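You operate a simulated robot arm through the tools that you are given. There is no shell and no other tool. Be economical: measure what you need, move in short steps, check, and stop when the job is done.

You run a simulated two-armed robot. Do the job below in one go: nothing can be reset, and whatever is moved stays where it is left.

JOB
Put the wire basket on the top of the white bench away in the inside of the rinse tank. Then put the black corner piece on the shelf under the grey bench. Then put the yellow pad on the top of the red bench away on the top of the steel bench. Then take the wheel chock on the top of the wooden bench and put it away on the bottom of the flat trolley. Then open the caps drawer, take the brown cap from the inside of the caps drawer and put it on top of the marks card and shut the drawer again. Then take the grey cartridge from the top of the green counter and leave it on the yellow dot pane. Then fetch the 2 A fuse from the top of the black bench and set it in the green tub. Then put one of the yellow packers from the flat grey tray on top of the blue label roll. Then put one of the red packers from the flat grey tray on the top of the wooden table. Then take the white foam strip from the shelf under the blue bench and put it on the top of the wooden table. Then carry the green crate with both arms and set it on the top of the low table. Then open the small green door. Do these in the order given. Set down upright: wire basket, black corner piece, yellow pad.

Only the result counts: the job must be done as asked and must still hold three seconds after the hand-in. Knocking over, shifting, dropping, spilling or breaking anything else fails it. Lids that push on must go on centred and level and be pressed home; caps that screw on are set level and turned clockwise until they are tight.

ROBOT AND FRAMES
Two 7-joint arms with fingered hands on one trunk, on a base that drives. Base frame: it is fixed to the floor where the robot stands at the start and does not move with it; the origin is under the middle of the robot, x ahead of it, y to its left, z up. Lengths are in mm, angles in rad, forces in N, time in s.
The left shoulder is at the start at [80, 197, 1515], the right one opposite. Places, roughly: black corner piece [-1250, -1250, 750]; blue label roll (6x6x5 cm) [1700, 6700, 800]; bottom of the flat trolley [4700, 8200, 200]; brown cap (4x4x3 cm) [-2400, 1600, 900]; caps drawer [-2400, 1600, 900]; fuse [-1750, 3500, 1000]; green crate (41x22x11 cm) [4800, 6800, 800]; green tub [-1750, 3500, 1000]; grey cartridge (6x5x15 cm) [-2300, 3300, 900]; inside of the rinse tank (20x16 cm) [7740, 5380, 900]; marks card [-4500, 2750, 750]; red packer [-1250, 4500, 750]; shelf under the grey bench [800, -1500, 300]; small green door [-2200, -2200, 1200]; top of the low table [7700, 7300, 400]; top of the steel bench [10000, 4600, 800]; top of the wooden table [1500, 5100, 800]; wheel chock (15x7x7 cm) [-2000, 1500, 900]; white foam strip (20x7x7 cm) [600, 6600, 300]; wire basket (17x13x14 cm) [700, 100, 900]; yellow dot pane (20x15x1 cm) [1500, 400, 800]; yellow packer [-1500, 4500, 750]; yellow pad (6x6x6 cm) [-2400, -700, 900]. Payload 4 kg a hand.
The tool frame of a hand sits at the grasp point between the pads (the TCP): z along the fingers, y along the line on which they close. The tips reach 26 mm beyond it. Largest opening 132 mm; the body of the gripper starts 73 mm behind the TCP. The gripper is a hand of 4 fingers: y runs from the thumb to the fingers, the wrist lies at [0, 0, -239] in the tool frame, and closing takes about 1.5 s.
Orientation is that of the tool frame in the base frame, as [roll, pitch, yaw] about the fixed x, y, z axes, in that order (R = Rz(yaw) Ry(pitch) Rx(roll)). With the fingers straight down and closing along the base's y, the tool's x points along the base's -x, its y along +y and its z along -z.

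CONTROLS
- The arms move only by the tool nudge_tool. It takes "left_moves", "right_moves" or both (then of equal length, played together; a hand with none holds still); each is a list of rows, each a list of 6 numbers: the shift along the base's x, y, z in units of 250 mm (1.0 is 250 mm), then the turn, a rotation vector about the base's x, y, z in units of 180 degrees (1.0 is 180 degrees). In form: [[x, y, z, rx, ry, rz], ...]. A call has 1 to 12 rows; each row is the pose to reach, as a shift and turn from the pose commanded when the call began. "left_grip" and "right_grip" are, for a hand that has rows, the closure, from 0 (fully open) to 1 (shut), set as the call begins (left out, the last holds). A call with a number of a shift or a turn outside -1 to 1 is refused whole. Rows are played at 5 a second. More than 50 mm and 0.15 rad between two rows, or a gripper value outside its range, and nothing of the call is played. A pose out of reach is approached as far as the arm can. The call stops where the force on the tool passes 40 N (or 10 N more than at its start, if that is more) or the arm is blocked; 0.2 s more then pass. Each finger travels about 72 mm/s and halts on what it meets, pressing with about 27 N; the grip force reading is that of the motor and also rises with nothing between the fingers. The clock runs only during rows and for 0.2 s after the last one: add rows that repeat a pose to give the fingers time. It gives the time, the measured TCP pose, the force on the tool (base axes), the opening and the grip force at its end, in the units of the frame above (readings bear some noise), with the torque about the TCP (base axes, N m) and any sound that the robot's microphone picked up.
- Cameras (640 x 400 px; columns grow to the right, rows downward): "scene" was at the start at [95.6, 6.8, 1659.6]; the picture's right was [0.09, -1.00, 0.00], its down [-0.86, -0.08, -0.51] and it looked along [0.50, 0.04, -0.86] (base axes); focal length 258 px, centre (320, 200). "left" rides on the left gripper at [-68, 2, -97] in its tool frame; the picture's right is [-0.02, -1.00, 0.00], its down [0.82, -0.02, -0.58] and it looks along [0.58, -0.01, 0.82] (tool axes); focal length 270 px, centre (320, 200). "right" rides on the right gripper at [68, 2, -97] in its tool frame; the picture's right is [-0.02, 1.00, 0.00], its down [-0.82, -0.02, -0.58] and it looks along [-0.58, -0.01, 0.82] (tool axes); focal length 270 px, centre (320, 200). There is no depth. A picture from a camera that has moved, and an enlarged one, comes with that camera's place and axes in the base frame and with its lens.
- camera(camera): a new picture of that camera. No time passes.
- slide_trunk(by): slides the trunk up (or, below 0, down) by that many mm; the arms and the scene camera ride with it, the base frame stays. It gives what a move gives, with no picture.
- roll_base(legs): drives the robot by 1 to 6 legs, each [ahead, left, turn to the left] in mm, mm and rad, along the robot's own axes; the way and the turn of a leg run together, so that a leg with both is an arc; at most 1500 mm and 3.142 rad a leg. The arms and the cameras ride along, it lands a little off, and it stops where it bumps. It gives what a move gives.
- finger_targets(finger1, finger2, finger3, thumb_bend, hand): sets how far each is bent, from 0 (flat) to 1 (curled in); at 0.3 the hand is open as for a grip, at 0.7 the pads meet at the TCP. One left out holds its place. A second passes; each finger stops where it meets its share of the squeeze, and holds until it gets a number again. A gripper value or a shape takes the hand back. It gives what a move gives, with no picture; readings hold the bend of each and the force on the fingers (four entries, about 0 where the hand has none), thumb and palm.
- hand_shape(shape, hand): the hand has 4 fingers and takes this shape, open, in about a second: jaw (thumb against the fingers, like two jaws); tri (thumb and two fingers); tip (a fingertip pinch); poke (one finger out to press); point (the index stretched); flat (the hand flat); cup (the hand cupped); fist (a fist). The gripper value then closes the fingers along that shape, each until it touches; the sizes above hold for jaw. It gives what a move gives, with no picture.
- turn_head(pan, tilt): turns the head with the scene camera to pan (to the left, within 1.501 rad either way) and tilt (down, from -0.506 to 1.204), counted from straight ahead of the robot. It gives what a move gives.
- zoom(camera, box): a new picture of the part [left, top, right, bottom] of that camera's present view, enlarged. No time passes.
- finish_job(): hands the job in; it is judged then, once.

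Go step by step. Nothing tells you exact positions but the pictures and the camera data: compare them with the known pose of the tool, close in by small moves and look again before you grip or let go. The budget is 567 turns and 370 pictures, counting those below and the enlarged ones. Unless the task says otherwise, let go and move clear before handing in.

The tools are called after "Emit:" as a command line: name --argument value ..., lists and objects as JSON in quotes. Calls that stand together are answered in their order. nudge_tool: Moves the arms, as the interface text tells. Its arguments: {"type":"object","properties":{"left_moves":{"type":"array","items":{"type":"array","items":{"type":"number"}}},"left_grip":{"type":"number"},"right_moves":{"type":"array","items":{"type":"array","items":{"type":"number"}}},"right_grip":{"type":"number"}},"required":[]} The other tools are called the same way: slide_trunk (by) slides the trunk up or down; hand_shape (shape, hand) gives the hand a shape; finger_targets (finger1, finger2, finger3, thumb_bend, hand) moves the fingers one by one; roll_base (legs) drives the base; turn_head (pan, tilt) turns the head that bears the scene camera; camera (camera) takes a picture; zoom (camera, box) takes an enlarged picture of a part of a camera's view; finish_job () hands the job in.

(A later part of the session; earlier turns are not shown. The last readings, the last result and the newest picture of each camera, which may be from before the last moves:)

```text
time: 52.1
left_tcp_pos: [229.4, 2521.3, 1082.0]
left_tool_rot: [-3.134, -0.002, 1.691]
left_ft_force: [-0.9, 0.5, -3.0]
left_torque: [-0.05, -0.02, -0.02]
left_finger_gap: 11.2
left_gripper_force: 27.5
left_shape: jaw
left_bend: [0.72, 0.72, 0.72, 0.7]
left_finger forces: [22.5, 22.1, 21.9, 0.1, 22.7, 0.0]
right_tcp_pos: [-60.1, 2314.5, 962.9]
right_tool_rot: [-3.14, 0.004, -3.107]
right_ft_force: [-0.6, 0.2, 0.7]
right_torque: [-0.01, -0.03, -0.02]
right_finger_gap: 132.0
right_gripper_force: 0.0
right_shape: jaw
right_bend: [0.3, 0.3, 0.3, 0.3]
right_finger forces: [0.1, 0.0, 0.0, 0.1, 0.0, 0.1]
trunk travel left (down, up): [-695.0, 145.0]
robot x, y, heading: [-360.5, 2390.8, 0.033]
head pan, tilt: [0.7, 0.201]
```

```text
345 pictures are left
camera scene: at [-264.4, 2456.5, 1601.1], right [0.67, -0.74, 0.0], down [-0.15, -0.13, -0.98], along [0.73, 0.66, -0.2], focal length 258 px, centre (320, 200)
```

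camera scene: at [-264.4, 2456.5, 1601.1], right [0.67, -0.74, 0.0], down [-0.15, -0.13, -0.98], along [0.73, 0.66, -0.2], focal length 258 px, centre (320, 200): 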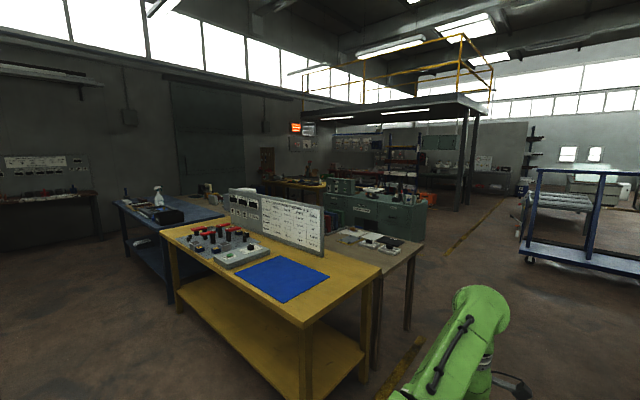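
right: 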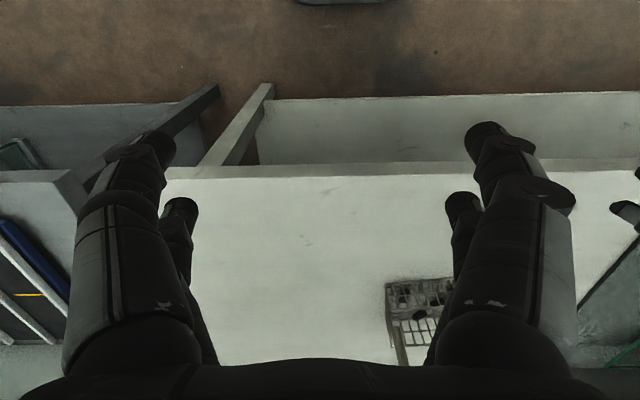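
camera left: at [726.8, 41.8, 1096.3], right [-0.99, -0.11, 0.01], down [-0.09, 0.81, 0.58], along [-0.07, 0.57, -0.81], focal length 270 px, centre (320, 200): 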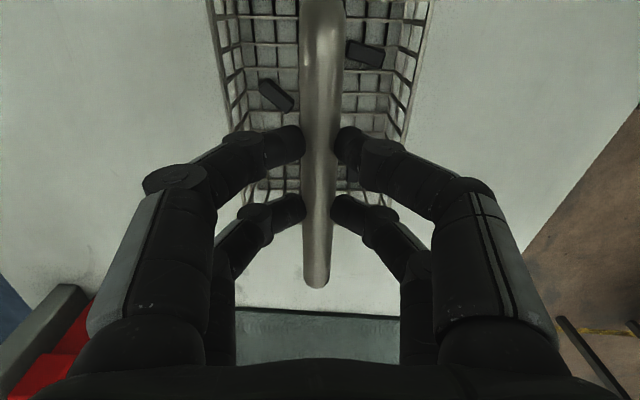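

The aisle along +x (y 1790–3070) is free to x ≈ 4400. I drive 2.9 m along it and look again.

Emit:
roll_base --legs '[[1450, 0, 0], [1450, 0, 0]]'

Emit:
turn_head --pan 0.4 --tilt 0.2

Emit:
camera --camera "scene"

```text
time: 66.0
left_tcp_pos: [3107.3, 2766.8, 1082.0]
left_tool_rot: [-3.135, -0.001, 1.751]
left_ft_force: [-0.1, -0.4, -2.7]
left_torque: [-0.02, -0.01, -0.02]
left_finger_gap: 11.2
left_gripper_force: 27.0
left_shape: jaw
left_bend: [0.72, 0.72, 0.72, 0.7]
left_finger forces: [22.3, 22.1, 21.8, 0.0, 22.6, 0.1]
right_tcp_pos: [2830.2, 2544.7, 962.5]
right_tool_rot: [-3.141, 0.003, -3.048]
right_ft_force: [-0.1, -0.6, -0.8]
right_torque: [-0.02, 0.01, -0.01]
right_finger_gap: 131.9
right_gripper_force: 0.1
right_shape: jaw
right_bend: [0.3, 0.3, 0.3, 0.3]
right_finger forces: [0.1, 0.1, 0.1, 0.1, 0.1, 0.0]
trunk travel left (down, up): [-695.0, 145.0]
robot x, y, heading: [2525.6, 2606.6, 0.092]
head pan, tilt: [0.7, 0.201]
```

```text
time: 66.8
left_tcp_pos: [3107.7, 2767.3, 1082.2]
left_tool_rot: [-3.136, -0.001, 1.75]
left_ft_force: [-0.4, 0.3, -2.8]
left_torque: [-0.03, 0.01, 0.01]
left_finger_gap: 10.9
left_gripper_force: 26.9
left_shape: jaw
left_bend: [0.72, 0.72, 0.72, 0.7]
left_finger forces: [22.3, 22.1, 21.7, 0.0, 22.5, 0.0]
right_tcp_pos: [2829.3, 2543.9, 962.0]
right_tool_rot: [-3.142, 0.003, -3.045]
right_ft_force: [0.0, 0.8, -0.5]
right_torque: [0.0, -0.02, -0.01]
right_finger_gap: 132.2
right_gripper_force: 0.0
right_shape: jaw
right_bend: [0.3, 0.3, 0.3, 0.3]
right_finger forces: [0.0, 0.1, 0.0, 0.0, 0.0, 0.1]
trunk travel left (down, up): [-695.0, 145.0]
robot x, y, heading: [2518.5, 2608.0, 0.093]
head pan, tilt: [0.4, 0.201]
```

```text
344 pictures are left
camera scene: at [2635.1, 2651.6, 1601.0], right [0.47, -0.88, 0.0], down [-0.18, -0.09, -0.98], along [0.86, 0.46, -0.2], focal length 258 px, centre (320, 200)
```

scene: 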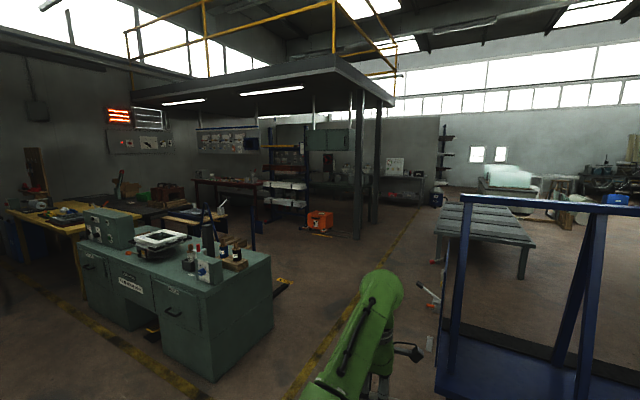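

Emit:
zoom --camera "scene" --box '[180, 110, 440, 270]'

```text
2.46 times, centred on (310, 190) of scene
camera zoom: at [2635.1, 2651.6, 1601.0], right [0.47, -0.88, 0.0], down [-0.18, -0.09, -0.98], along [0.86, 0.46, -0.2], focal length 636 px, centre (345, 225)
```

zoom: 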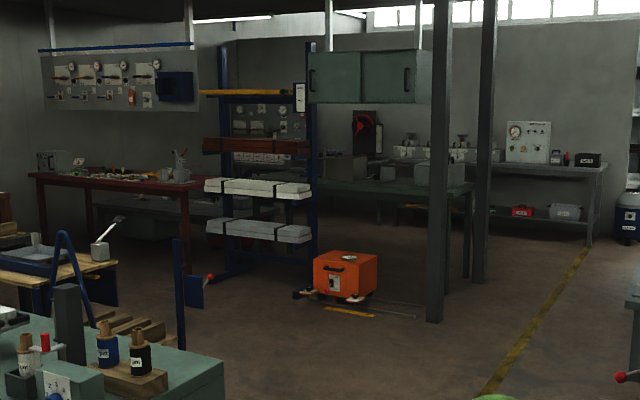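

The tank seems to be on the green-top bench under the mezzanine. I pass between the green desk and the blue trolley and look closer.

Emit:
roll_base --legs '[[900, 600, 0], [1200, 0, 0], [800, 0, 0.3]]'

Emit:
turn_head --pan 0.3 --tilt 0.25

Emit:
camera --camera "scene"

```text
time: 81.7
left_tcp_pos: [5784.7, 3905.5, 1082.9]
left_tool_rot: [-3.137, -0.003, 2.036]
left_ft_force: [0.7, 0.6, -2.8]
left_torque: [0.03, -0.02, 0.02]
left_finger_gap: 11.1
left_gripper_force: 27.1
left_shape: jaw
left_bend: [0.72, 0.72, 0.72, 0.7]
left_finger forces: [22.3, 21.9, 21.8, 0.0, 22.6, 0.1]
right_tcp_pos: [5579.4, 3613.1, 963.8]
right_tool_rot: [3.141, 0.005, -2.762]
right_ft_force: [-0.1, 0.2, -0.4]
right_torque: [-0.03, -0.03, -0.03]
right_finger_gap: 131.8
right_gripper_force: 0.1
right_shape: jaw
right_bend: [0.3, 0.3, 0.3, 0.3]
right_finger forces: [0.1, 0.0, 0.1, 0.0, 0.1, 0.0]
trunk travel left (down, up): [-695.0, 145.0]
robot x, y, heading: [5267.7, 3586.3, 0.382]
head pan, tilt: [0.4, 0.201]
```

```text
time: 82.4
left_tcp_pos: [5784.7, 3905.5, 1081.9]
left_tool_rot: [-3.134, -0.002, 2.037]
left_ft_force: [0.9, 0.1, -3.0]
left_torque: [-0.02, -0.01, 0.03]
left_finger_gap: 11.2
left_gripper_force: 26.9
left_shape: jaw
left_bend: [0.72, 0.72, 0.72, 0.7]
left_finger forces: [22.4, 22.1, 21.5, 0.0, 22.6, 0.1]
right_tcp_pos: [5579.3, 3613.5, 963.3]
right_tool_rot: [3.141, 0.003, -2.763]
right_ft_force: [-0.1, 1.0, 0.4]
right_torque: [-0.04, 0.04, -0.02]
right_finger_gap: 131.9
right_gripper_force: 0.0
right_shape: jaw
right_bend: [0.3, 0.3, 0.3, 0.3]
right_finger forces: [0.0, 0.0, 0.1, 0.0, 0.0, 0.0]
trunk travel left (down, up): [-695.0, 145.0]
robot x, y, heading: [5270.8, 3585.0, 0.375]
head pan, tilt: [0.3, 0.25]
```

```text
342 pictures are left
camera scene: at [5369.5, 3655.2, 1596.5], right [0.63, -0.78, 0.0], down [-0.19, -0.15, -0.97], along [0.75, 0.61, -0.25], focal length 258 px, centre (320, 200)
```

scene: 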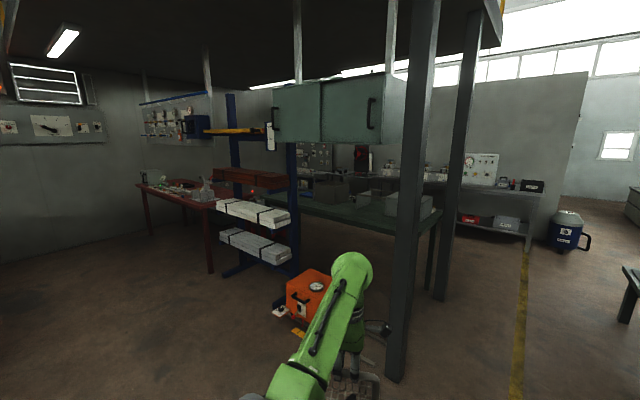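

Emit:
zoom --camera "scene" --box '[250, 110, 460, 240]'

```text
3.05 times, centred on (355, 175) of scene
camera zoom: at [5369.5, 3655.2, 1596.5], right [0.63, -0.78, 0.0], down [-0.19, -0.15, -0.97], along [0.75, 0.61, -0.25], focal length 787 px, centre (213, 276)
```

zoom: 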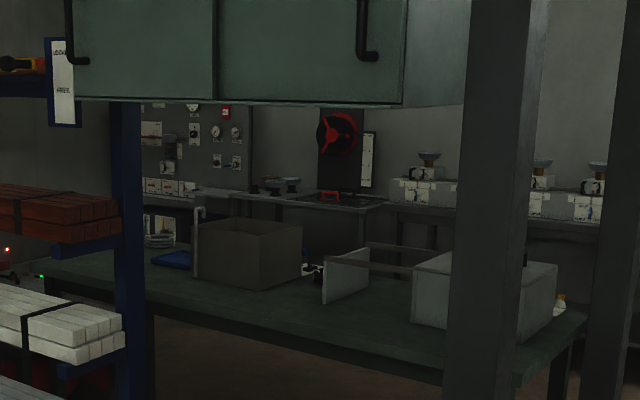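

The brown-grey open box with the tap is the rinse tank; an orange cart stands in front of the bench. I move closer on the left side for a better look at the standing space.

Emit:
roll_base --legs '[[600, 450, 0], [600, 450, 0], [0, 0, -0.2]]'

Emit:
turn_head --pan 0 --tilt 0.5

Emit:
camera --camera "scene"

```text
time: 90.8
left_tcp_pos: [6605.6, 5071.6, 1081.6]
left_tool_rot: [-3.134, -0.002, 1.833]
left_ft_force: [0.4, 0.7, -3.2]
left_torque: [-0.06, -0.02, -0.03]
left_finger_gap: 11.0
left_gripper_force: 26.6
left_shape: jaw
left_bend: [0.72, 0.72, 0.72, 0.7]
left_finger forces: [22.2, 22.0, 21.6, 0.1, 22.5, 0.0]
right_tcp_pos: [6346.5, 4827.7, 962.0]
right_tool_rot: [-3.141, 0.002, -2.964]
right_ft_force: [-0.5, 1.0, 0.5]
right_torque: [-0.01, -0.03, -0.01]
right_finger_gap: 131.9
right_gripper_force: 0.0
right_shape: jaw
right_bend: [0.3, 0.3, 0.3, 0.3]
right_finger forces: [0.0, 0.0, 0.0, 0.0, 0.0, 0.1]
trunk travel left (down, up): [-695.0, 145.0]
robot x, y, heading: [6034.5, 4858.3, 0.171]
head pan, tilt: [0.3, 0.25]
```

```text
time: 91.6
left_tcp_pos: [6606.1, 5071.8, 1081.4]
left_tool_rot: [-3.134, -0.003, 1.832]
left_ft_force: [0.2, 0.2, -3.0]
left_torque: [-0.02, 0.01, -0.02]
left_finger_gap: 11.3
left_gripper_force: 27.4
left_shape: jaw
left_bend: [0.72, 0.72, 0.72, 0.7]
left_finger forces: [22.5, 21.9, 21.6, 0.0, 22.4, 0.1]
right_tcp_pos: [6346.5, 4826.3, 963.3]
right_tool_rot: [3.14, 0.004, -2.967]
right_ft_force: [-0.4, 0.1, -0.2]
right_torque: [0.01, -0.01, 0.01]
right_finger_gap: 131.9
right_gripper_force: 0.1
right_shape: jaw
right_bend: [0.3, 0.3, 0.3, 0.3]
right_finger forces: [0.0, 0.1, 0.1, 0.1, 0.0, 0.2]
trunk travel left (down, up): [-695.0, 145.0]
robot x, y, heading: [6038.0, 4860.1, 0.174]
head pan, tilt: [0.0, 0.499]
```

```text
340 pictures are left
camera scene: at [6155.5, 4881.9, 1573.4], right [0.17, -0.98, 0.0], down [-0.47, -0.08, -0.88], along [0.86, 0.15, -0.48], focal length 258 px, centre (320, 200)
```

scene: 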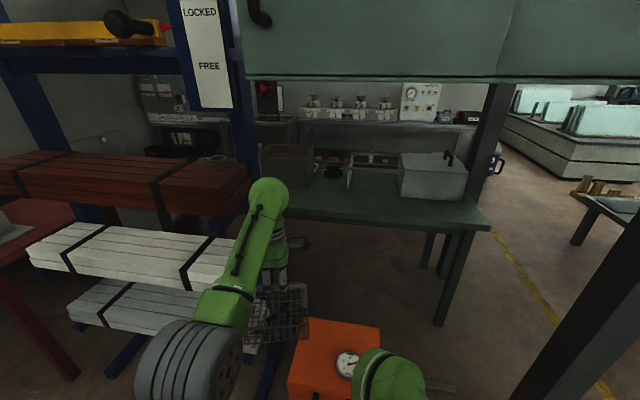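

The front is blocked by an orange cart and a hanging cabinet, and the tank (≈[7650,5360]) sits well back. The rear aisle (x 7960–9300) looks free, so I go round the right end of the bench.

Emit:
roll_base --legs '[[-300, 0, 0], [0, -1400, 0], [0, 0, -0.174]]'

Emit:
turn_head --pan 0 --tilt 0.3

Emit:
camera --camera "scene"

```text
time: 101.0
left_tcp_pos: [6570.5, 3547.8, 1081.9]
left_tool_rot: [-3.135, -0.002, 1.673]
left_ft_force: [-0.4, -0.2, -3.3]
left_torque: [-0.04, -0.03, -0.01]
left_finger_gap: 10.7
left_gripper_force: 27.5
left_shape: jaw
left_bend: [0.72, 0.72, 0.72, 0.7]
left_finger forces: [22.3, 21.9, 21.6, 0.1, 22.3, 0.0]
right_tcp_pos: [6275.1, 3346.0, 962.2]
right_tool_rot: [3.141, 0.004, -3.128]
right_ft_force: [-0.7, -0.6, 0.6]
right_torque: [-0.01, 0.02, 0.01]
right_finger_gap: 131.6
right_gripper_force: 0.1
right_shape: jaw
right_bend: [0.3, 0.3, 0.3, 0.3]
right_finger forces: [0.0, 0.0, 0.0, 0.0, 0.1, 0.0]
trunk travel left (down, up): [-695.0, 145.0]
robot x, y, heading: [5973.2, 3423.7, 0.014]
head pan, tilt: [0.0, 0.499]
```

```text
time: 101.7
left_tcp_pos: [6569.9, 3545.5, 1082.5]
left_tool_rot: [-3.135, -0.003, 1.672]
left_ft_force: [-1.1, -0.3, -2.7]
left_torque: [-0.04, 0.02, 0.0]
left_finger_gap: 11.0
left_gripper_force: 27.0
left_shape: jaw
left_bend: [0.72, 0.72, 0.72, 0.7]
left_finger forces: [22.3, 21.8, 21.4, 0.1, 22.4, 0.0]
right_tcp_pos: [6274.2, 3344.2, 962.5]
right_tool_rot: [3.141, 0.004, -3.128]
right_ft_force: [-0.6, -0.1, 0.3]
right_torque: [-0.01, -0.02, -0.02]
right_finger_gap: 131.7
right_gripper_force: 0.0
right_shape: jaw
right_bend: [0.3, 0.3, 0.3, 0.3]
right_finger forces: [0.1, 0.0, 0.1, 0.0, 0.0, 0.0]
trunk travel left (down, up): [-695.0, 145.0]
robot x, y, heading: [5973.3, 3429.6, 0.015]
head pan, tilt: [0.0, 0.3]
```

```text
339 pictures are left
camera scene: at [6097.5, 3430.4, 1591.7], right [0.01, -1.0, 0.0], down [-0.3, 0.0, -0.95], along [0.95, 0.01, -0.3], focal length 258 px, centre (320, 200)
```

scene: 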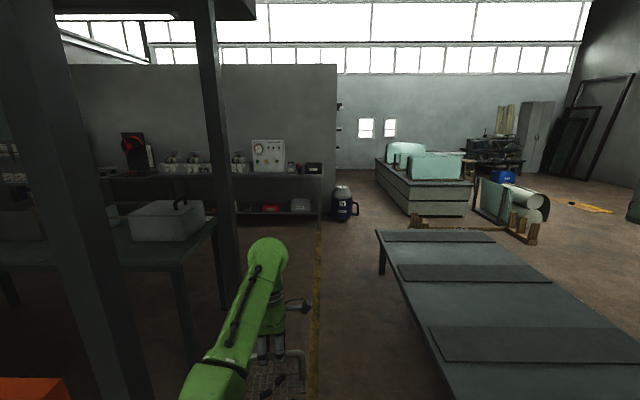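

The way past the posts at y ≈ 3450 is free. I drive to x ≈ 8500 and turn to face +y.

Emit:
roll_base --legs '[[1300, 30, 0], [1250, 30, 0], [0, 0, 1.556]]'

Emit:
slide_trunk --by 130

Emit:
camera --camera "scene"

```text
time: 117.8
left_tcp_pos: [8497.1, 4107.0, 1081.9]
left_tool_rot: [-3.136, -0.004, 3.12]
left_ft_force: [-0.1, 0.1, -2.2]
left_torque: [0.02, -0.04, -0.01]
left_finger_gap: 11.1
left_gripper_force: 27.0
left_shape: jaw
left_bend: [0.72, 0.72, 0.72, 0.7]
left_finger forces: [22.1, 21.6, 21.2, 0.0, 22.1, 0.1]
right_tcp_pos: [8661.2, 3789.6, 962.2]
right_tool_rot: [3.138, 0.004, -1.681]
right_ft_force: [0.3, 0.6, -0.4]
right_torque: [-0.01, -0.01, 0.03]
right_finger_gap: 131.8
right_gripper_force: 0.0
right_shape: jaw
right_bend: [0.3, 0.3, 0.3, 0.3]
right_finger forces: [0.0, 0.1, 0.0, 0.0, 0.1, 0.0]
trunk travel left (down, up): [-695.0, 145.0]
robot x, y, heading: [8539.3, 3499.4, 1.461]
head pan, tilt: [0.0, 0.3]
```

```text
time: 119.4
left_tcp_pos: [8497.0, 4106.8, 1211.7]
left_tool_rot: [-3.134, -0.002, 3.121]
left_ft_force: [-0.4, 0.4, -3.4]
left_torque: [0.04, -0.02, 0.0]
left_finger_gap: 10.9
left_gripper_force: 27.1
left_shape: jaw
left_bend: [0.72, 0.72, 0.72, 0.7]
left_finger forces: [22.1, 21.6, 21.2, 0.0, 22.1, 0.1]
right_tcp_pos: [8661.0, 3790.3, 1093.0]
right_tool_rot: [3.141, 0.005, -1.679]
right_ft_force: [0.7, 1.1, 0.3]
right_torque: [0.02, -0.03, 0.01]
right_finger_gap: 131.8
right_gripper_force: 0.0
right_shape: jaw
right_bend: [0.3, 0.3, 0.3, 0.3]
right_finger forces: [0.0, 0.0, 0.0, 0.1, 0.1, 0.1]
trunk travel left (down, up): [-825.0, 15.0]
robot x, y, heading: [8543.9, 3500.4, 1.463]
head pan, tilt: [0.0, 0.3]
```

```text
338 pictures are left
camera scene: at [8553.4, 3626.0, 1721.7], right [0.99, -0.11, 0.0], down [-0.03, -0.29, -0.96], along [0.1, 0.95, -0.3], focal length 258 px, centre (320, 200)
```

scene: 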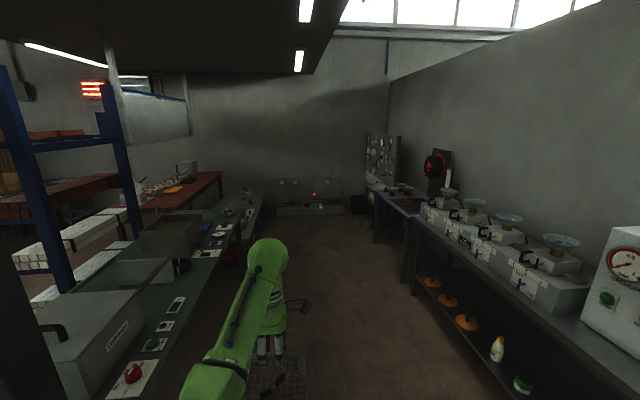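

The rear aisle is clear and the tank is in view. I drive up to y ≈ 5380 and turn to face the bench (-x).

Emit:
roll_base --legs '[[940, 45, 0], [940, 45, 0], [0, 0, 1.68]]'

Emit:
turn_head --pan 0 --tilt 0.65

Emit:
camera --camera "scene"

```text
time: 132.7
left_tcp_pos: [8056.8, 5194.4, 1211.3]
left_tool_rot: [-3.134, -0.004, -1.456]
left_ft_force: [-0.5, 0.5, -3.0]
left_torque: [0.02, -0.04, 0.02]
left_finger_gap: 10.7
left_gripper_force: 27.6
left_shape: jaw
left_bend: [0.72, 0.72, 0.72, 0.7]
left_finger forces: [21.8, 21.3, 21.2, 0.0, 22.0, 0.0]
right_tcp_pos: [8348.2, 5399.0, 1092.5]
right_tool_rot: [3.14, 0.003, 0.028]
right_ft_force: [-0.2, -0.8, -0.7]
right_torque: [0.02, 0.02, 0.01]
right_finger_gap: 132.0
right_gripper_force: 0.1
right_shape: jaw
right_bend: [0.3, 0.3, 0.3, 0.3]
right_finger forces: [0.0, 0.0, 0.0, 0.0, 0.1, 0.1]
trunk travel left (down, up): [-825.0, 15.0]
robot x, y, heading: [8647.5, 5320.2, -3.115]
head pan, tilt: [0.0, 0.3]
```

```text
time: 133.5
left_tcp_pos: [8057.3, 5194.2, 1210.4]
left_tool_rot: [-3.135, -0.003, -1.454]
left_ft_force: [-0.4, -0.5, -3.3]
left_torque: [0.03, 0.0, -0.02]
left_finger_gap: 10.9
left_gripper_force: 26.7
left_shape: jaw
left_bend: [0.72, 0.72, 0.72, 0.7]
left_finger forces: [21.8, 21.3, 21.0, 0.0, 22.1, 0.0]
right_tcp_pos: [8348.7, 5399.2, 1092.4]
right_tool_rot: [-3.141, 0.004, 0.027]
right_ft_force: [-0.4, 0.2, -0.4]
right_torque: [0.01, -0.02, -0.01]
right_finger_gap: 132.1
right_gripper_force: 0.0
right_shape: jaw
right_bend: [0.3, 0.3, 0.3, 0.3]
right_finger forces: [0.1, 0.1, 0.1, 0.1, 0.0, 0.0]
trunk travel left (down, up): [-825.0, 15.0]
robot x, y, heading: [8653.0, 5319.0, -3.115]
head pan, tilt: [0.0, 0.649]
```

```text
337 pictures are left
camera scene: at [8532.0, 5316.6, 1690.1], right [-0.03, 1.0, 0.0], down [0.6, 0.02, -0.8], along [-0.8, -0.02, -0.6], focal length 258 px, centre (320, 200)
```

scene: 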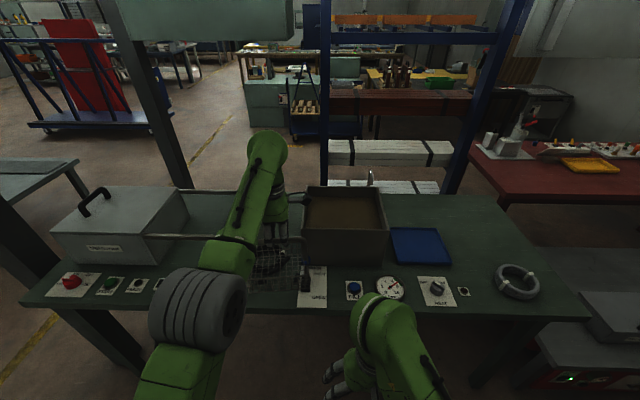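

I see the tank well from behind: outer about 30 × 28 cm, centred near [7725, 5388], rim near z 1050. I zoom in on it.

Emit:
zoom --camera "scene" --box '[240, 160, 420, 300]'

Emit:
roll_base --legs '[[0, -170, -0.02]]'

Emit:
camera --camera "left"

```text
2.86 times, centred on (330, 230) of scene
camera zoom: at [8532.0, 5316.6, 1690.1], right [-0.03, 1.0, 0.0], down [0.6, 0.02, -0.8], along [-0.8, -0.02, -0.6], focal length 738 px, centre (291, 114)
```

zoom: 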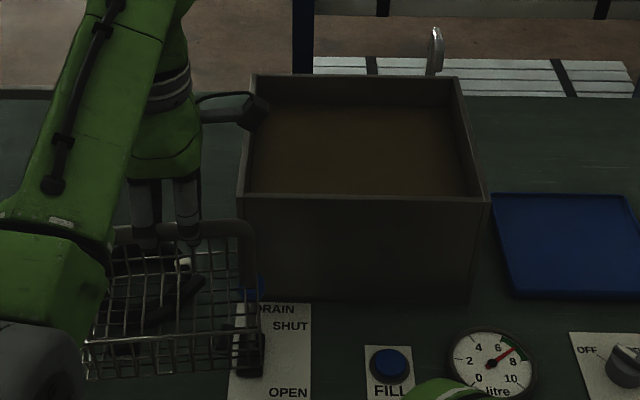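

```text
time: 135.0
left_tcp_pos: [8053.6, 5371.1, 1211.2]
left_tool_rot: [-3.134, 0.0, -1.47]
left_ft_force: [-0.4, -0.4, -4.0]
left_torque: [0.03, -0.01, -0.01]
left_finger_gap: 10.8
left_gripper_force: 26.5
left_shape: jaw
left_bend: [0.72, 0.72, 0.72, 0.7]
left_finger forces: [21.6, 21.4, 21.1, 0.1, 21.9, 0.0]
right_tcp_pos: [8346.7, 5571.6, 1092.4]
right_tool_rot: [-3.139, 0.005, 0.015]
right_ft_force: [0.3, -0.3, -0.3]
right_torque: [0.05, 0.0, 0.0]
right_finger_gap: 132.0
right_gripper_force: 0.0
right_shape: jaw
right_bend: [0.3, 0.3, 0.3, 0.3]
right_finger forces: [0.1, 0.0, 0.0, 0.0, 0.0, 0.0]
trunk travel left (down, up): [-825.0, 15.0]
robot x, y, heading: [8646.2, 5489.3, -3.128]
head pan, tilt: [0.0, 0.649]
```

```text
335 pictures are left
camera left: at [8042.3, 5439.0, 1306.9], right [0.99, 0.13, 0.01], down [0.1, -0.81, 0.58], along [0.08, -0.57, -0.82], focal length 270 px, centre (320, 200)
```

left: 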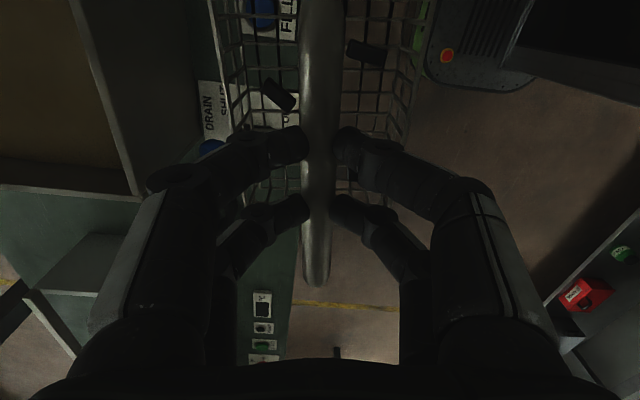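

The near corner of the tank rim measures [7858, 5242, 1050]. I raise for clearance, then drive in 330 mm so the basket comes over the tank.

Emit:
slide_trunk --by 15

Emit:
nudge_tool --left_moves '[[0, 0.04, 0.06, 0, 0, -0.016], [0, 0.08, 0.12, 0, 0, -0.032]]'

Emit:
camera --camera "scene"

```text
time: 135.6
left_tcp_pos: [8051.8, 5374.5, 1227.5]
left_tool_rot: [-3.136, -0.003, -1.47]
left_ft_force: [0.0, 1.0, -3.6]
left_torque: [0.01, 0.0, -0.02]
left_finger_gap: 10.5
left_gripper_force: 27.3
left_shape: jaw
left_bend: [0.72, 0.72, 0.72, 0.7]
left_finger forces: [21.8, 21.3, 21.1, 0.0, 21.9, 0.1]
right_tcp_pos: [8347.0, 5574.1, 1106.7]
right_tool_rot: [3.141, 0.003, 0.015]
right_ft_force: [-0.8, 0.9, 0.2]
right_torque: [0.01, 0.04, 0.0]
right_finger_gap: 131.9
right_gripper_force: 0.1
right_shape: jaw
right_bend: [0.3, 0.3, 0.3, 0.3]
right_finger forces: [0.1, 0.1, 0.0, 0.0, 0.0, 0.0]
trunk travel left (down, up): [-840.0, 0.0]
robot x, y, heading: [8646.3, 5495.6, -3.126]
head pan, tilt: [0.0, 0.649]
```

```text
time: 136.2
left_tcp_pos: [8052.8, 5395.2, 1256.6]
left_tool_rot: [-3.133, -0.004, -1.569]
left_ft_force: [0.4, -0.3, -3.3]
left_torque: [0.01, -0.03, -0.02]
left_finger_gap: 10.6
left_gripper_force: 27.5
left_shape: jaw
left_bend: [0.72, 0.72, 0.72, 0.7]
left_finger forces: [21.7, 21.3, 21.0, 0.0, 21.9, 0.0]
right_tcp_pos: [8347.1, 5576.3, 1106.8]
right_tool_rot: [3.14, 0.003, 0.013]
right_ft_force: [0.8, 0.4, -0.7]
right_torque: [0.01, 0.0, -0.01]
right_finger_gap: 131.7
right_gripper_force: 0.1
right_shape: jaw
right_bend: [0.3, 0.3, 0.3, 0.3]
right_finger forces: [0.0, 0.0, 0.0, 0.0, 0.0, 0.1]
trunk travel left (down, up): [-840.0, 0.0]
robot x, y, heading: [8646.8, 5491.3, -3.128]
head pan, tilt: [0.0, 0.649]
```

```text
334 pictures are left
camera scene: at [8529.1, 5492.3, 1705.0], right [-0.01, 1.0, 0.0], down [0.6, 0.01, -0.8], along [-0.8, -0.01, -0.6], focal length 258 px, centre (320, 200)
```

scene: 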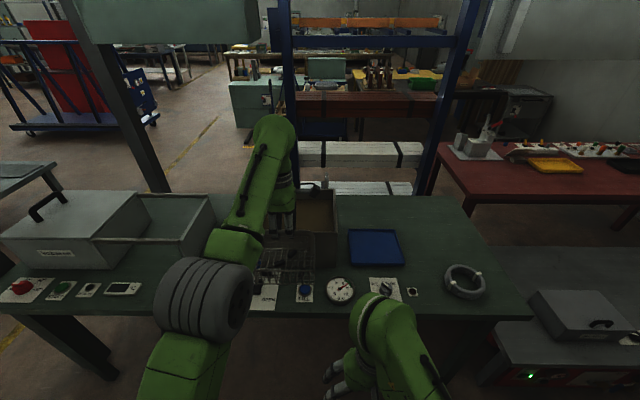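

Emit:
roll_base --legs '[[330, 0, 0]]'

Emit:
camera --camera "left"

Emit:
camera --camera "scene"

```text
time: 138.4
left_tcp_pos: [7719.1, 5392.4, 1258.8]
left_tool_rot: [-3.138, -0.004, -1.574]
left_ft_force: [0.1, 0.2, -2.7]
left_torque: [0.04, 0.03, -0.01]
left_finger_gap: 10.7
left_gripper_force: 27.3
left_shape: jaw
left_bend: [0.72, 0.72, 0.72, 0.7]
left_finger forces: [21.6, 21.1, 21.0, 0.1, 22.0, 0.0]
right_tcp_pos: [8013.6, 5572.5, 1107.9]
right_tool_rot: [3.141, 0.008, 0.01]
right_ft_force: [-0.5, 0.9, -0.1]
right_torque: [0.0, 0.0, -0.01]
right_finger_gap: 131.9
right_gripper_force: 0.1
right_shape: jaw
right_bend: [0.3, 0.3, 0.3, 0.3]
right_finger forces: [0.0, 0.0, 0.1, 0.1, 0.1, 0.1]
trunk travel left (down, up): [-840.0, 0.0]
robot x, y, heading: [8311.3, 5490.3, -3.129]
head pan, tilt: [0.0, 0.649]
```

```text
333 pictures are left
camera left: at [7717.8, 5462.1, 1353.8], right [1.0, 0.02, 0.0], down [0.02, -0.81, 0.58], along [0.02, -0.58, -0.81], focal length 270 px, centre (320, 200)
```

left: 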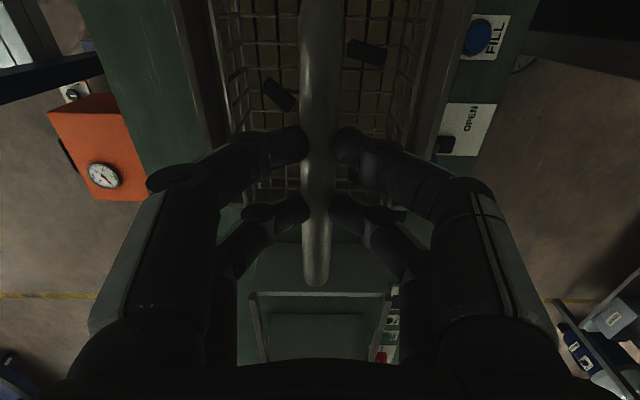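

```text
332 pictures are left
camera scene: at [8197.3, 5488.3, 1705.4], right [-0.01, 1.0, 0.0], down [0.6, 0.01, -0.8], along [-0.8, -0.01, -0.6], focal length 258 px, centre (320, 200)
```

scene: 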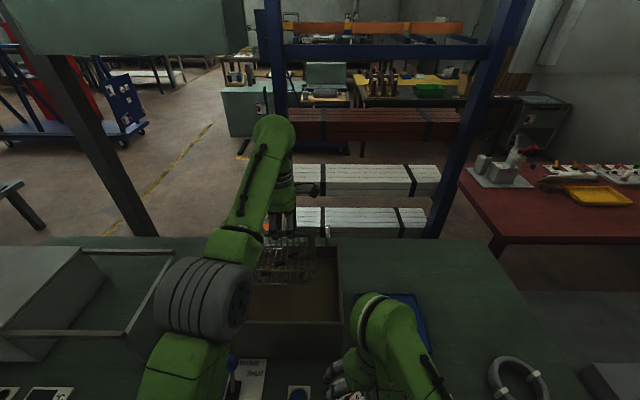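

The basket hangs centred over the tank. I lower it until it touches the floor.

Emit:
nudge_tool --left_moves '[[0, 0, -0.15, 0, 0, 0], [0, 0, -0.3, 0, 0, 0], [0, 0, -0.45, 0, 0, 0], [0, 0, -0.6, 0, 0, 0], [0, 0, -0.68, 0, 0, 0], [0, 0, -0.72, 0, 0, 0]]'

Emit:
camera --camera "scene"

```text
time: 139.8
left_tcp_pos: [7719.4, 5392.3, 1077.9]
left_tool_rot: [-3.135, -0.002, -1.574]
left_ft_force: [-0.6, -0.4, -3.0]
left_torque: [0.02, -0.01, 0.02]
left_finger_gap: 10.7
left_gripper_force: 27.0
left_shape: jaw
left_bend: [0.72, 0.72, 0.72, 0.7]
left_finger forces: [21.3, 20.5, 20.0, 0.1, 21.3, 0.0]
right_tcp_pos: [8011.1, 5573.7, 1107.2]
right_tool_rot: [3.139, 0.003, 0.011]
right_ft_force: [-0.2, -0.8, 0.8]
right_torque: [0.02, -0.03, 0.02]
right_finger_gap: 132.0
right_gripper_force: 0.0
right_shape: jaw
right_bend: [0.3, 0.3, 0.3, 0.3]
right_finger forces: [0.0, 0.1, 0.1, 0.0, 0.1, 0.0]
trunk travel left (down, up): [-840.0, 0.0]
robot x, y, heading: [8315.4, 5486.5, -3.127]
head pan, tilt: [0.0, 0.649]
```

```text
331 pictures are left
camera scene: at [8193.5, 5488.5, 1705.1], right [-0.01, 1.0, 0.0], down [0.6, 0.01, -0.8], along [-0.8, -0.01, -0.6], focal length 258 px, centre (320, 200)
```

scene: 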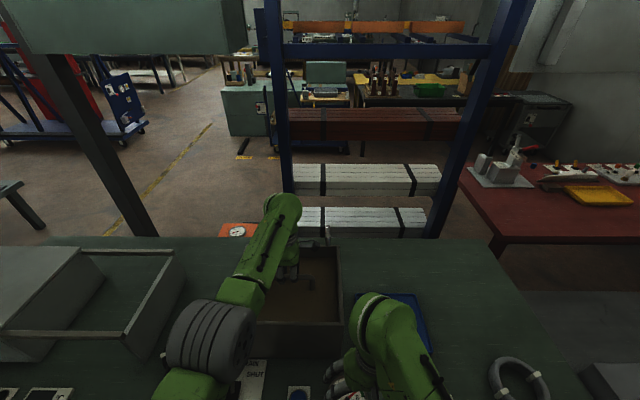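

Emit:
nudge_tool --left_moves '[[0, 0, -0.05, 0, 0, 0], [0, 0, -0.1, 0, 0, 0], [0, 0, -0.14, 0, 0, 0]]'

Emit:
nudge_tool --left_moves '[[0, 0, -0.02, 0, 0, 0], [0, 0, -0.04, 0, 0, 0]]'

Emit:
nudge_tool --left_moves '[[0, 0, -0.02, 0, 0, 0], [0, 0, -0.04, 0, 0, 0]]'

```text
time: 140.6
left_tcp_pos: [7717.4, 5394.3, 1051.4]
left_tool_rot: [3.129, 0.0, -1.573]
left_ft_force: [-3.7, -5.4, 37.0]
left_torque: [-0.17, 0.14, 0.0]
left_finger_gap: 11.5
left_gripper_force: 26.6
left_shape: jaw
left_bend: [0.73, 0.73, 0.72, 0.7]
left_finger forces: [31.5, 32.2, 28.9, 0.1, 28.9, 0.0]
right_tcp_pos: [8016.0, 5573.3, 1109.1]
right_tool_rot: [-3.142, 0.009, 0.012]
right_ft_force: [-0.8, 0.1, -0.2]
right_torque: [-0.01, -0.01, -0.01]
right_finger_gap: 131.9
right_gripper_force: 0.1
right_shape: jaw
right_bend: [0.3, 0.3, 0.3, 0.3]
right_finger forces: [0.1, 0.0, 0.1, 0.1, 0.0, 0.0]
trunk travel left (down, up): [-840.0, 0.0]
robot x, y, heading: [8311.6, 5486.9, -3.13]
head pan, tilt: [0.0, 0.649]
```

```text
time: 140.9
left_tcp_pos: [7715.3, 5393.0, 1050.7]
left_tool_rot: [3.125, -0.001, -1.573]
left_ft_force: [7.3, -3.1, 19.5]
left_torque: [-0.1, -0.17, 0.01]
left_finger_gap: 12.4
left_gripper_force: 27.4
left_shape: jaw
left_bend: [0.73, 0.73, 0.72, 0.7]
left_finger forces: [25.0, 25.0, 29.2, 0.0, 30.0, 0.0]
right_tcp_pos: [8015.0, 5573.9, 1108.4]
right_tool_rot: [3.139, 0.01, 0.012]
right_ft_force: [-0.7, 0.5, -0.1]
right_torque: [-0.02, -0.03, -0.01]
right_finger_gap: 132.1
right_gripper_force: 0.0
right_shape: jaw
right_bend: [0.3, 0.3, 0.3, 0.3]
right_finger forces: [0.0, 0.0, 0.0, 0.0, 0.0, 0.0]
trunk travel left (down, up): [-840.0, 0.0]
robot x, y, heading: [8312.4, 5484.9, -3.135]
head pan, tilt: [0.0, 0.649]
stopped in row 1 (left hand): the force on the tool passed its limit at 52 N (the readings are from after the stop); the commanded pose is now the measured one
```

```text
time: 141.4
left_tcp_pos: [7711.5, 5394.3, 1051.3]
left_tool_rot: [3.113, 0.0, -1.573]
left_ft_force: [9.8, -1.4, 23.6]
left_torque: [-0.05, -0.31, 0.03]
left_finger_gap: 12.3
left_gripper_force: 26.3
left_shape: jaw
left_bend: [0.73, 0.73, 0.72, 0.7]
left_finger forces: [25.0, 25.4, 30.4, 0.1, 30.8, 0.1]
right_tcp_pos: [8014.0, 5572.1, 1107.9]
right_tool_rot: [3.142, 0.008, 0.014]
right_ft_force: [-0.4, -0.3, -0.4]
right_torque: [0.0, 0.02, 0.0]
right_finger_gap: 132.0
right_gripper_force: 0.1
right_shape: jaw
right_bend: [0.3, 0.3, 0.3, 0.3]
right_finger forces: [0.0, 0.0, 0.1, 0.0, 0.1, 0.0]
trunk travel left (down, up): [-840.0, 0.0]
robot x, y, heading: [8310.7, 5486.0, -3.132]
head pan, tilt: [0.0, 0.649]
stopped in row 2 (left hand): the force on the tool passed its limit at 44 N (the readings are from after the stop); the commanded pose is now the measured one
```

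The basket is on the tank floor (contact at TCP z ≈ 1053). I relieve the push by a few mm, level the hand and look.

Emit:
nudge_tool --left_moves '[[0.02, -0.004, 0.012, 0, 0, 0]]'

Emit:
camera --camera "left"

Emit:
zoom --camera "scene" --box '[200, 180, 380, 340]'

```text
time: 141.8
left_tcp_pos: [7711.9, 5394.3, 1050.7]
left_tool_rot: [3.114, 0.003, -1.569]
left_ft_force: [-7.5, -0.9, 20.7]
left_torque: [-0.07, 0.12, -0.01]
left_finger_gap: 12.0
left_gripper_force: 27.0
left_shape: jaw
left_bend: [0.73, 0.73, 0.73, 0.71]
left_finger forces: [28.1, 29.6, 24.7, 0.0, 24.4, 0.0]
right_tcp_pos: [8011.6, 5573.9, 1107.3]
right_tool_rot: [3.139, 0.005, 0.011]
right_ft_force: [0.2, -0.2, -0.3]
right_torque: [0.0, -0.03, -0.02]
right_finger_gap: 131.8
right_gripper_force: 0.1
right_shape: jaw
right_bend: [0.3, 0.3, 0.3, 0.3]
right_finger forces: [0.1, 0.0, 0.0, 0.0, 0.1, 0.0]
trunk travel left (down, up): [-840.0, 0.0]
robot x, y, heading: [8312.7, 5487.5, -3.13]
head pan, tilt: [0.0, 0.649]
```

```text
330 pictures are left
camera left: at [7714.5, 5462.7, 1147.4], right [1.0, 0.02, -0.03], down [0.04, -0.82, 0.58], along [-0.01, -0.58, -0.82], focal length 270 px, centre (320, 200)
```

left: 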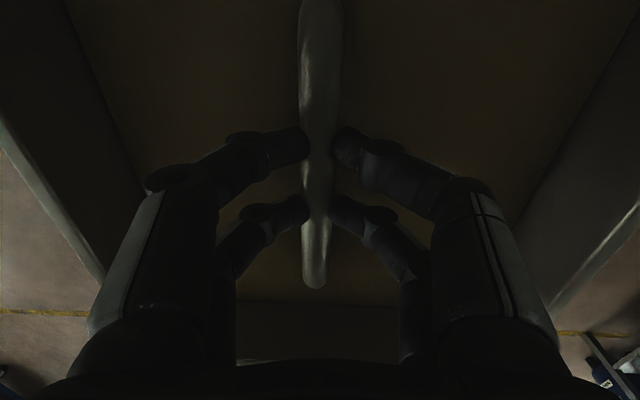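

```text
2.50 times, centred on (290, 260) of scene
camera zoom: at [8193.3, 5488.4, 1705.1], right [-0.01, 1.0, 0.0], down [0.6, 0.01, -0.8], along [-0.8, -0.01, -0.6], focal length 646 px, centre (395, 50)
```

zoom: 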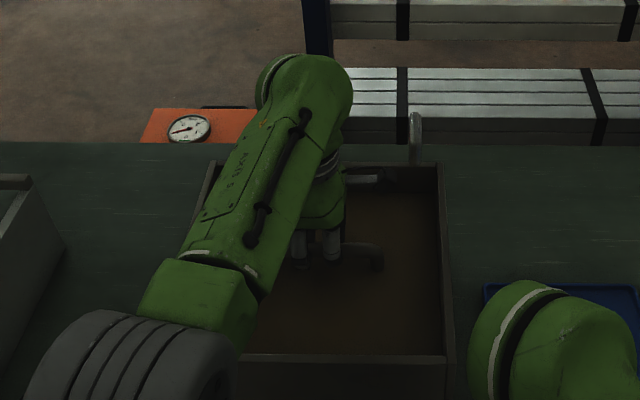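

Emit:
nudge_tool --left_moves '[[0.01, 0, 0.02, 0.0, 0, 0]]'

```text
time: 142.2
left_tcp_pos: [7720.0, 5393.3, 1052.6]
left_tool_rot: [3.127, 0.0, -1.574]
left_ft_force: [0.7, 1.1, 4.1]
left_torque: [-0.03, -0.03, -0.05]
left_finger_gap: 11.9
left_gripper_force: 27.0
left_shape: jaw
left_bend: [0.73, 0.73, 0.72, 0.7]
left_finger forces: [22.9, 24.3, 23.6, 0.0, 23.6, 0.0]
right_tcp_pos: [8011.1, 5573.3, 1106.5]
right_tool_rot: [3.14, 0.004, 0.009]
right_ft_force: [0.6, -0.1, 0.4]
right_torque: [-0.02, 0.02, 0.0]
right_finger_gap: 132.0
right_gripper_force: 0.0
right_shape: jaw
right_bend: [0.3, 0.3, 0.3, 0.3]
right_finger forces: [0.0, 0.0, 0.1, 0.0, 0.1, 0.0]
trunk travel left (down, up): [-840.0, 0.0]
robot x, y, heading: [8313.9, 5488.8, -3.135]
head pan, tilt: [0.0, 0.649]
```

The basket rests with little load. I open and rise.

Emit:
nudge_tool --left_moves '[[0, 0, 0, 0, 0, 0], [0, 0, 0, 0, 0, 0], [0, 0, 0, 0, 0, 0], [0, 0, 0, 0, 0, 0], [0, 0, 0, 0, 0, 0], [0, 0, 0, 0, 0, 0], [0, 0, 0.1, 0, 0, 0], [0, 0, 0.25, 0, 0, 0], [0, 0, 0.42, 0, 0, 0], [0, 0, 0.6, 0, 0, 0], [0, 0, 0.72, 0, 0, 0]]' --left_grip 0

Emit:
camera --camera "left"

Emit:
camera --camera "scene"

```text
time: 144.7
left_tcp_pos: [7717.2, 5395.5, 1235.4]
left_tool_rot: [3.121, 0.001, -1.574]
left_ft_force: [0.2, 0.5, 0.7]
left_torque: [0.0, 0.01, 0.03]
left_finger_gap: 132.0
left_gripper_force: 0.0
left_shape: jaw
left_bend: [0.3, 0.3, 0.3, 0.3]
left_finger forces: [0.1, 0.1, 0.0, 0.0, 0.0, 0.0]
right_tcp_pos: [8012.6, 5573.4, 1107.6]
right_tool_rot: [3.139, 0.006, 0.011]
right_ft_force: [-0.1, -0.5, -0.1]
right_torque: [0.01, -0.01, 0.02]
right_finger_gap: 132.0
right_gripper_force: 0.1
right_shape: jaw
right_bend: [0.3, 0.3, 0.3, 0.3]
right_finger forces: [0.1, 0.1, 0.0, 0.0, 0.0, 0.0]
trunk travel left (down, up): [-840.0, 0.0]
robot x, y, heading: [8312.9, 5487.4, -3.133]
head pan, tilt: [0.0, 0.649]
```

```text
328 pictures are left
camera left: at [7718.2, 5464.0, 1330.9], right [1.0, 0.02, -0.02], down [0.03, -0.82, 0.58], along [0.0, -0.58, -0.82], focal length 270 px, centre (320, 200)
```

left: 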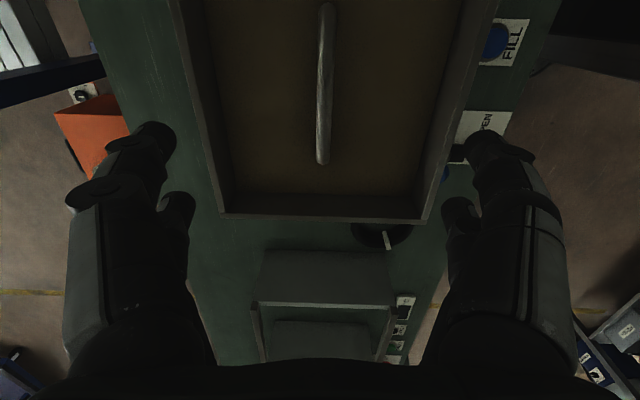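

```text
327 pictures are left
camera scene: at [8193.6, 5488.4, 1705.0], right [-0.01, 1.0, 0.0], down [0.6, 0.01, -0.8], along [-0.8, -0.01, -0.6], focal length 258 px, centre (320, 200)
```

scene: 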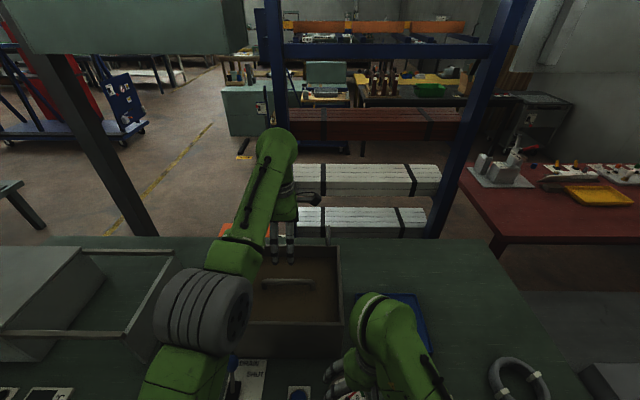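

The basket stands in the tank, handle up. I back away and return along the aisle toward the start area for the black corner piece.

Emit:
roll_base --legs '[[-330, 0, 0], [0, 0, 1.57], [1000, 0, 0], [980, 0, 0], [0, 0, -1.57]]'

```text
time: 164.0
left_tcp_pos: [8108.2, 3401.5, 1234.3]
left_tool_rot: [3.122, 0.001, -1.548]
left_ft_force: [0.1, 1.3, 0.6]
left_torque: [0.02, 0.02, 0.02]
left_finger_gap: 131.8
left_gripper_force: 0.1
left_shape: jaw
left_bend: [0.3, 0.3, 0.3, 0.3]
left_finger forces: [0.0, 0.0, 0.0, 0.0, 0.0, 0.0]
right_tcp_pos: [8397.8, 3587.8, 1107.9]
right_tool_rot: [-3.142, 0.006, 0.038]
right_ft_force: [-0.5, 0.0, -0.3]
right_torque: [0.01, -0.03, 0.0]
right_finger_gap: 131.7
right_gripper_force: 0.1
right_shape: jaw
right_bend: [0.3, 0.3, 0.3, 0.3]
right_finger forces: [0.0, 0.0, 0.1, 0.0, 0.0, 0.0]
trunk travel left (down, up): [-840.0, 0.0]
robot x, y, heading: [8698.6, 3510.0, -3.104]
head pan, tilt: [0.0, 0.649]
```

Emit:
roll_base --legs '[[1350, 0, 0], [1350, 0, 0], [1300, 0, 0], [1250, 0, 0]]'

```text
time: 189.1
left_tcp_pos: [2864.8, 3385.1, 1235.8]
left_tool_rot: [3.118, 0.0, -1.589]
left_ft_force: [0.4, -0.5, 0.4]
left_torque: [-0.01, 0.01, -0.02]
left_finger_gap: 132.0
left_gripper_force: 0.1
left_shape: jaw
left_bend: [0.3, 0.3, 0.3, 0.3]
left_finger forces: [0.0, 0.1, 0.1, 0.0, 0.0, 0.1]
right_tcp_pos: [3161.1, 3557.5, 1108.6]
right_tool_rot: [3.141, 0.005, -0.005]
right_ft_force: [0.0, 0.2, -0.7]
right_torque: [0.03, 0.02, 0.0]
right_finger_gap: 131.8
right_gripper_force: 0.0
right_shape: jaw
right_bend: [0.3, 0.3, 0.3, 0.3]
right_finger forces: [0.0, 0.0, 0.1, 0.0, 0.0, 0.0]
trunk travel left (down, up): [-840.0, 0.0]
robot x, y, heading: [3457.0, 3468.8, 3.132]
head pan, tilt: [0.0, 0.649]
```

Emit:
roll_base --legs '[[150, 700, 0], [800, 300, 0], [1450, 0, 0.02]]'

Emit:
turn_head --pan 0.3 --tilt 0.3

Emit:
camera --camera "scene"

```text
time: 203.9
left_tcp_pos: [498.4, 2250.5, 1234.2]
left_tool_rot: [3.119, 0.0, -1.511]
left_ft_force: [-0.3, -0.4, 0.2]
left_torque: [-0.03, 0.03, -0.04]
left_finger_gap: 132.1
left_gripper_force: 0.1
left_shape: jaw
left_bend: [0.3, 0.3, 0.3, 0.3]
left_finger forces: [0.0, 0.0, 0.1, 0.0, 0.0, 0.1]
right_tcp_pos: [780.6, 2445.7, 1108.5]
right_tool_rot: [3.139, 0.005, 0.072]
right_ft_force: [-0.3, -0.5, -0.4]
right_torque: [0.02, 0.0, -0.01]
right_finger_gap: 132.1
right_gripper_force: 0.0
right_shape: jaw
right_bend: [0.3, 0.3, 0.3, 0.3]
right_finger forces: [0.0, 0.0, 0.0, 0.1, 0.0, 0.1]
trunk travel left (down, up): [-840.0, 0.0]
robot x, y, heading: [1086.5, 2383.9, -3.074]
head pan, tilt: [0.0, 0.649]
```

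```text
time: 204.7
left_tcp_pos: [497.2, 2250.5, 1236.2]
left_tool_rot: [3.121, 0.001, -1.509]
left_ft_force: [-0.2, -0.7, -0.6]
left_torque: [0.03, -0.03, -0.06]
left_finger_gap: 131.8
left_gripper_force: 0.0
left_shape: jaw
left_bend: [0.3, 0.3, 0.3, 0.3]
left_finger forces: [0.1, 0.0, 0.1, 0.0, 0.0, 0.0]
right_tcp_pos: [780.2, 2446.0, 1108.2]
right_tool_rot: [3.139, 0.005, 0.073]
right_ft_force: [-0.5, -1.0, -0.2]
right_torque: [0.02, -0.04, -0.01]
right_finger_gap: 131.9
right_gripper_force: 0.1
right_shape: jaw
right_bend: [0.3, 0.3, 0.3, 0.3]
right_finger forces: [0.0, 0.1, 0.0, 0.0, 0.0, 0.1]
trunk travel left (down, up): [-840.0, 0.0]
robot x, y, heading: [1085.6, 2381.0, -3.071]
head pan, tilt: [0.3, 0.3]
```

```text
326 pictures are left
camera scene: at [966.0, 2345.2, 1736.7], right [-0.36, 0.93, 0.0], down [0.28, 0.11, -0.95], along [-0.89, -0.35, -0.3], focal length 258 px, centre (320, 200)
```

scene: 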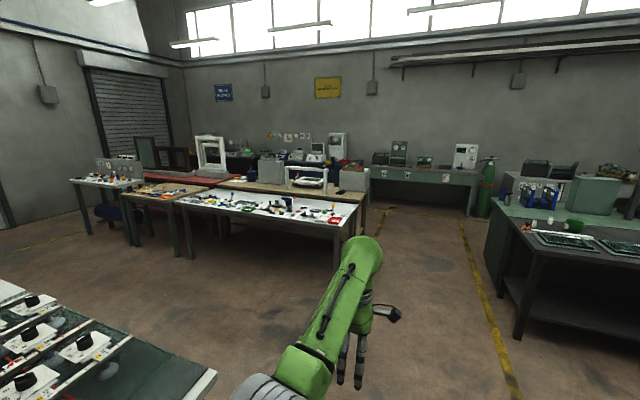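

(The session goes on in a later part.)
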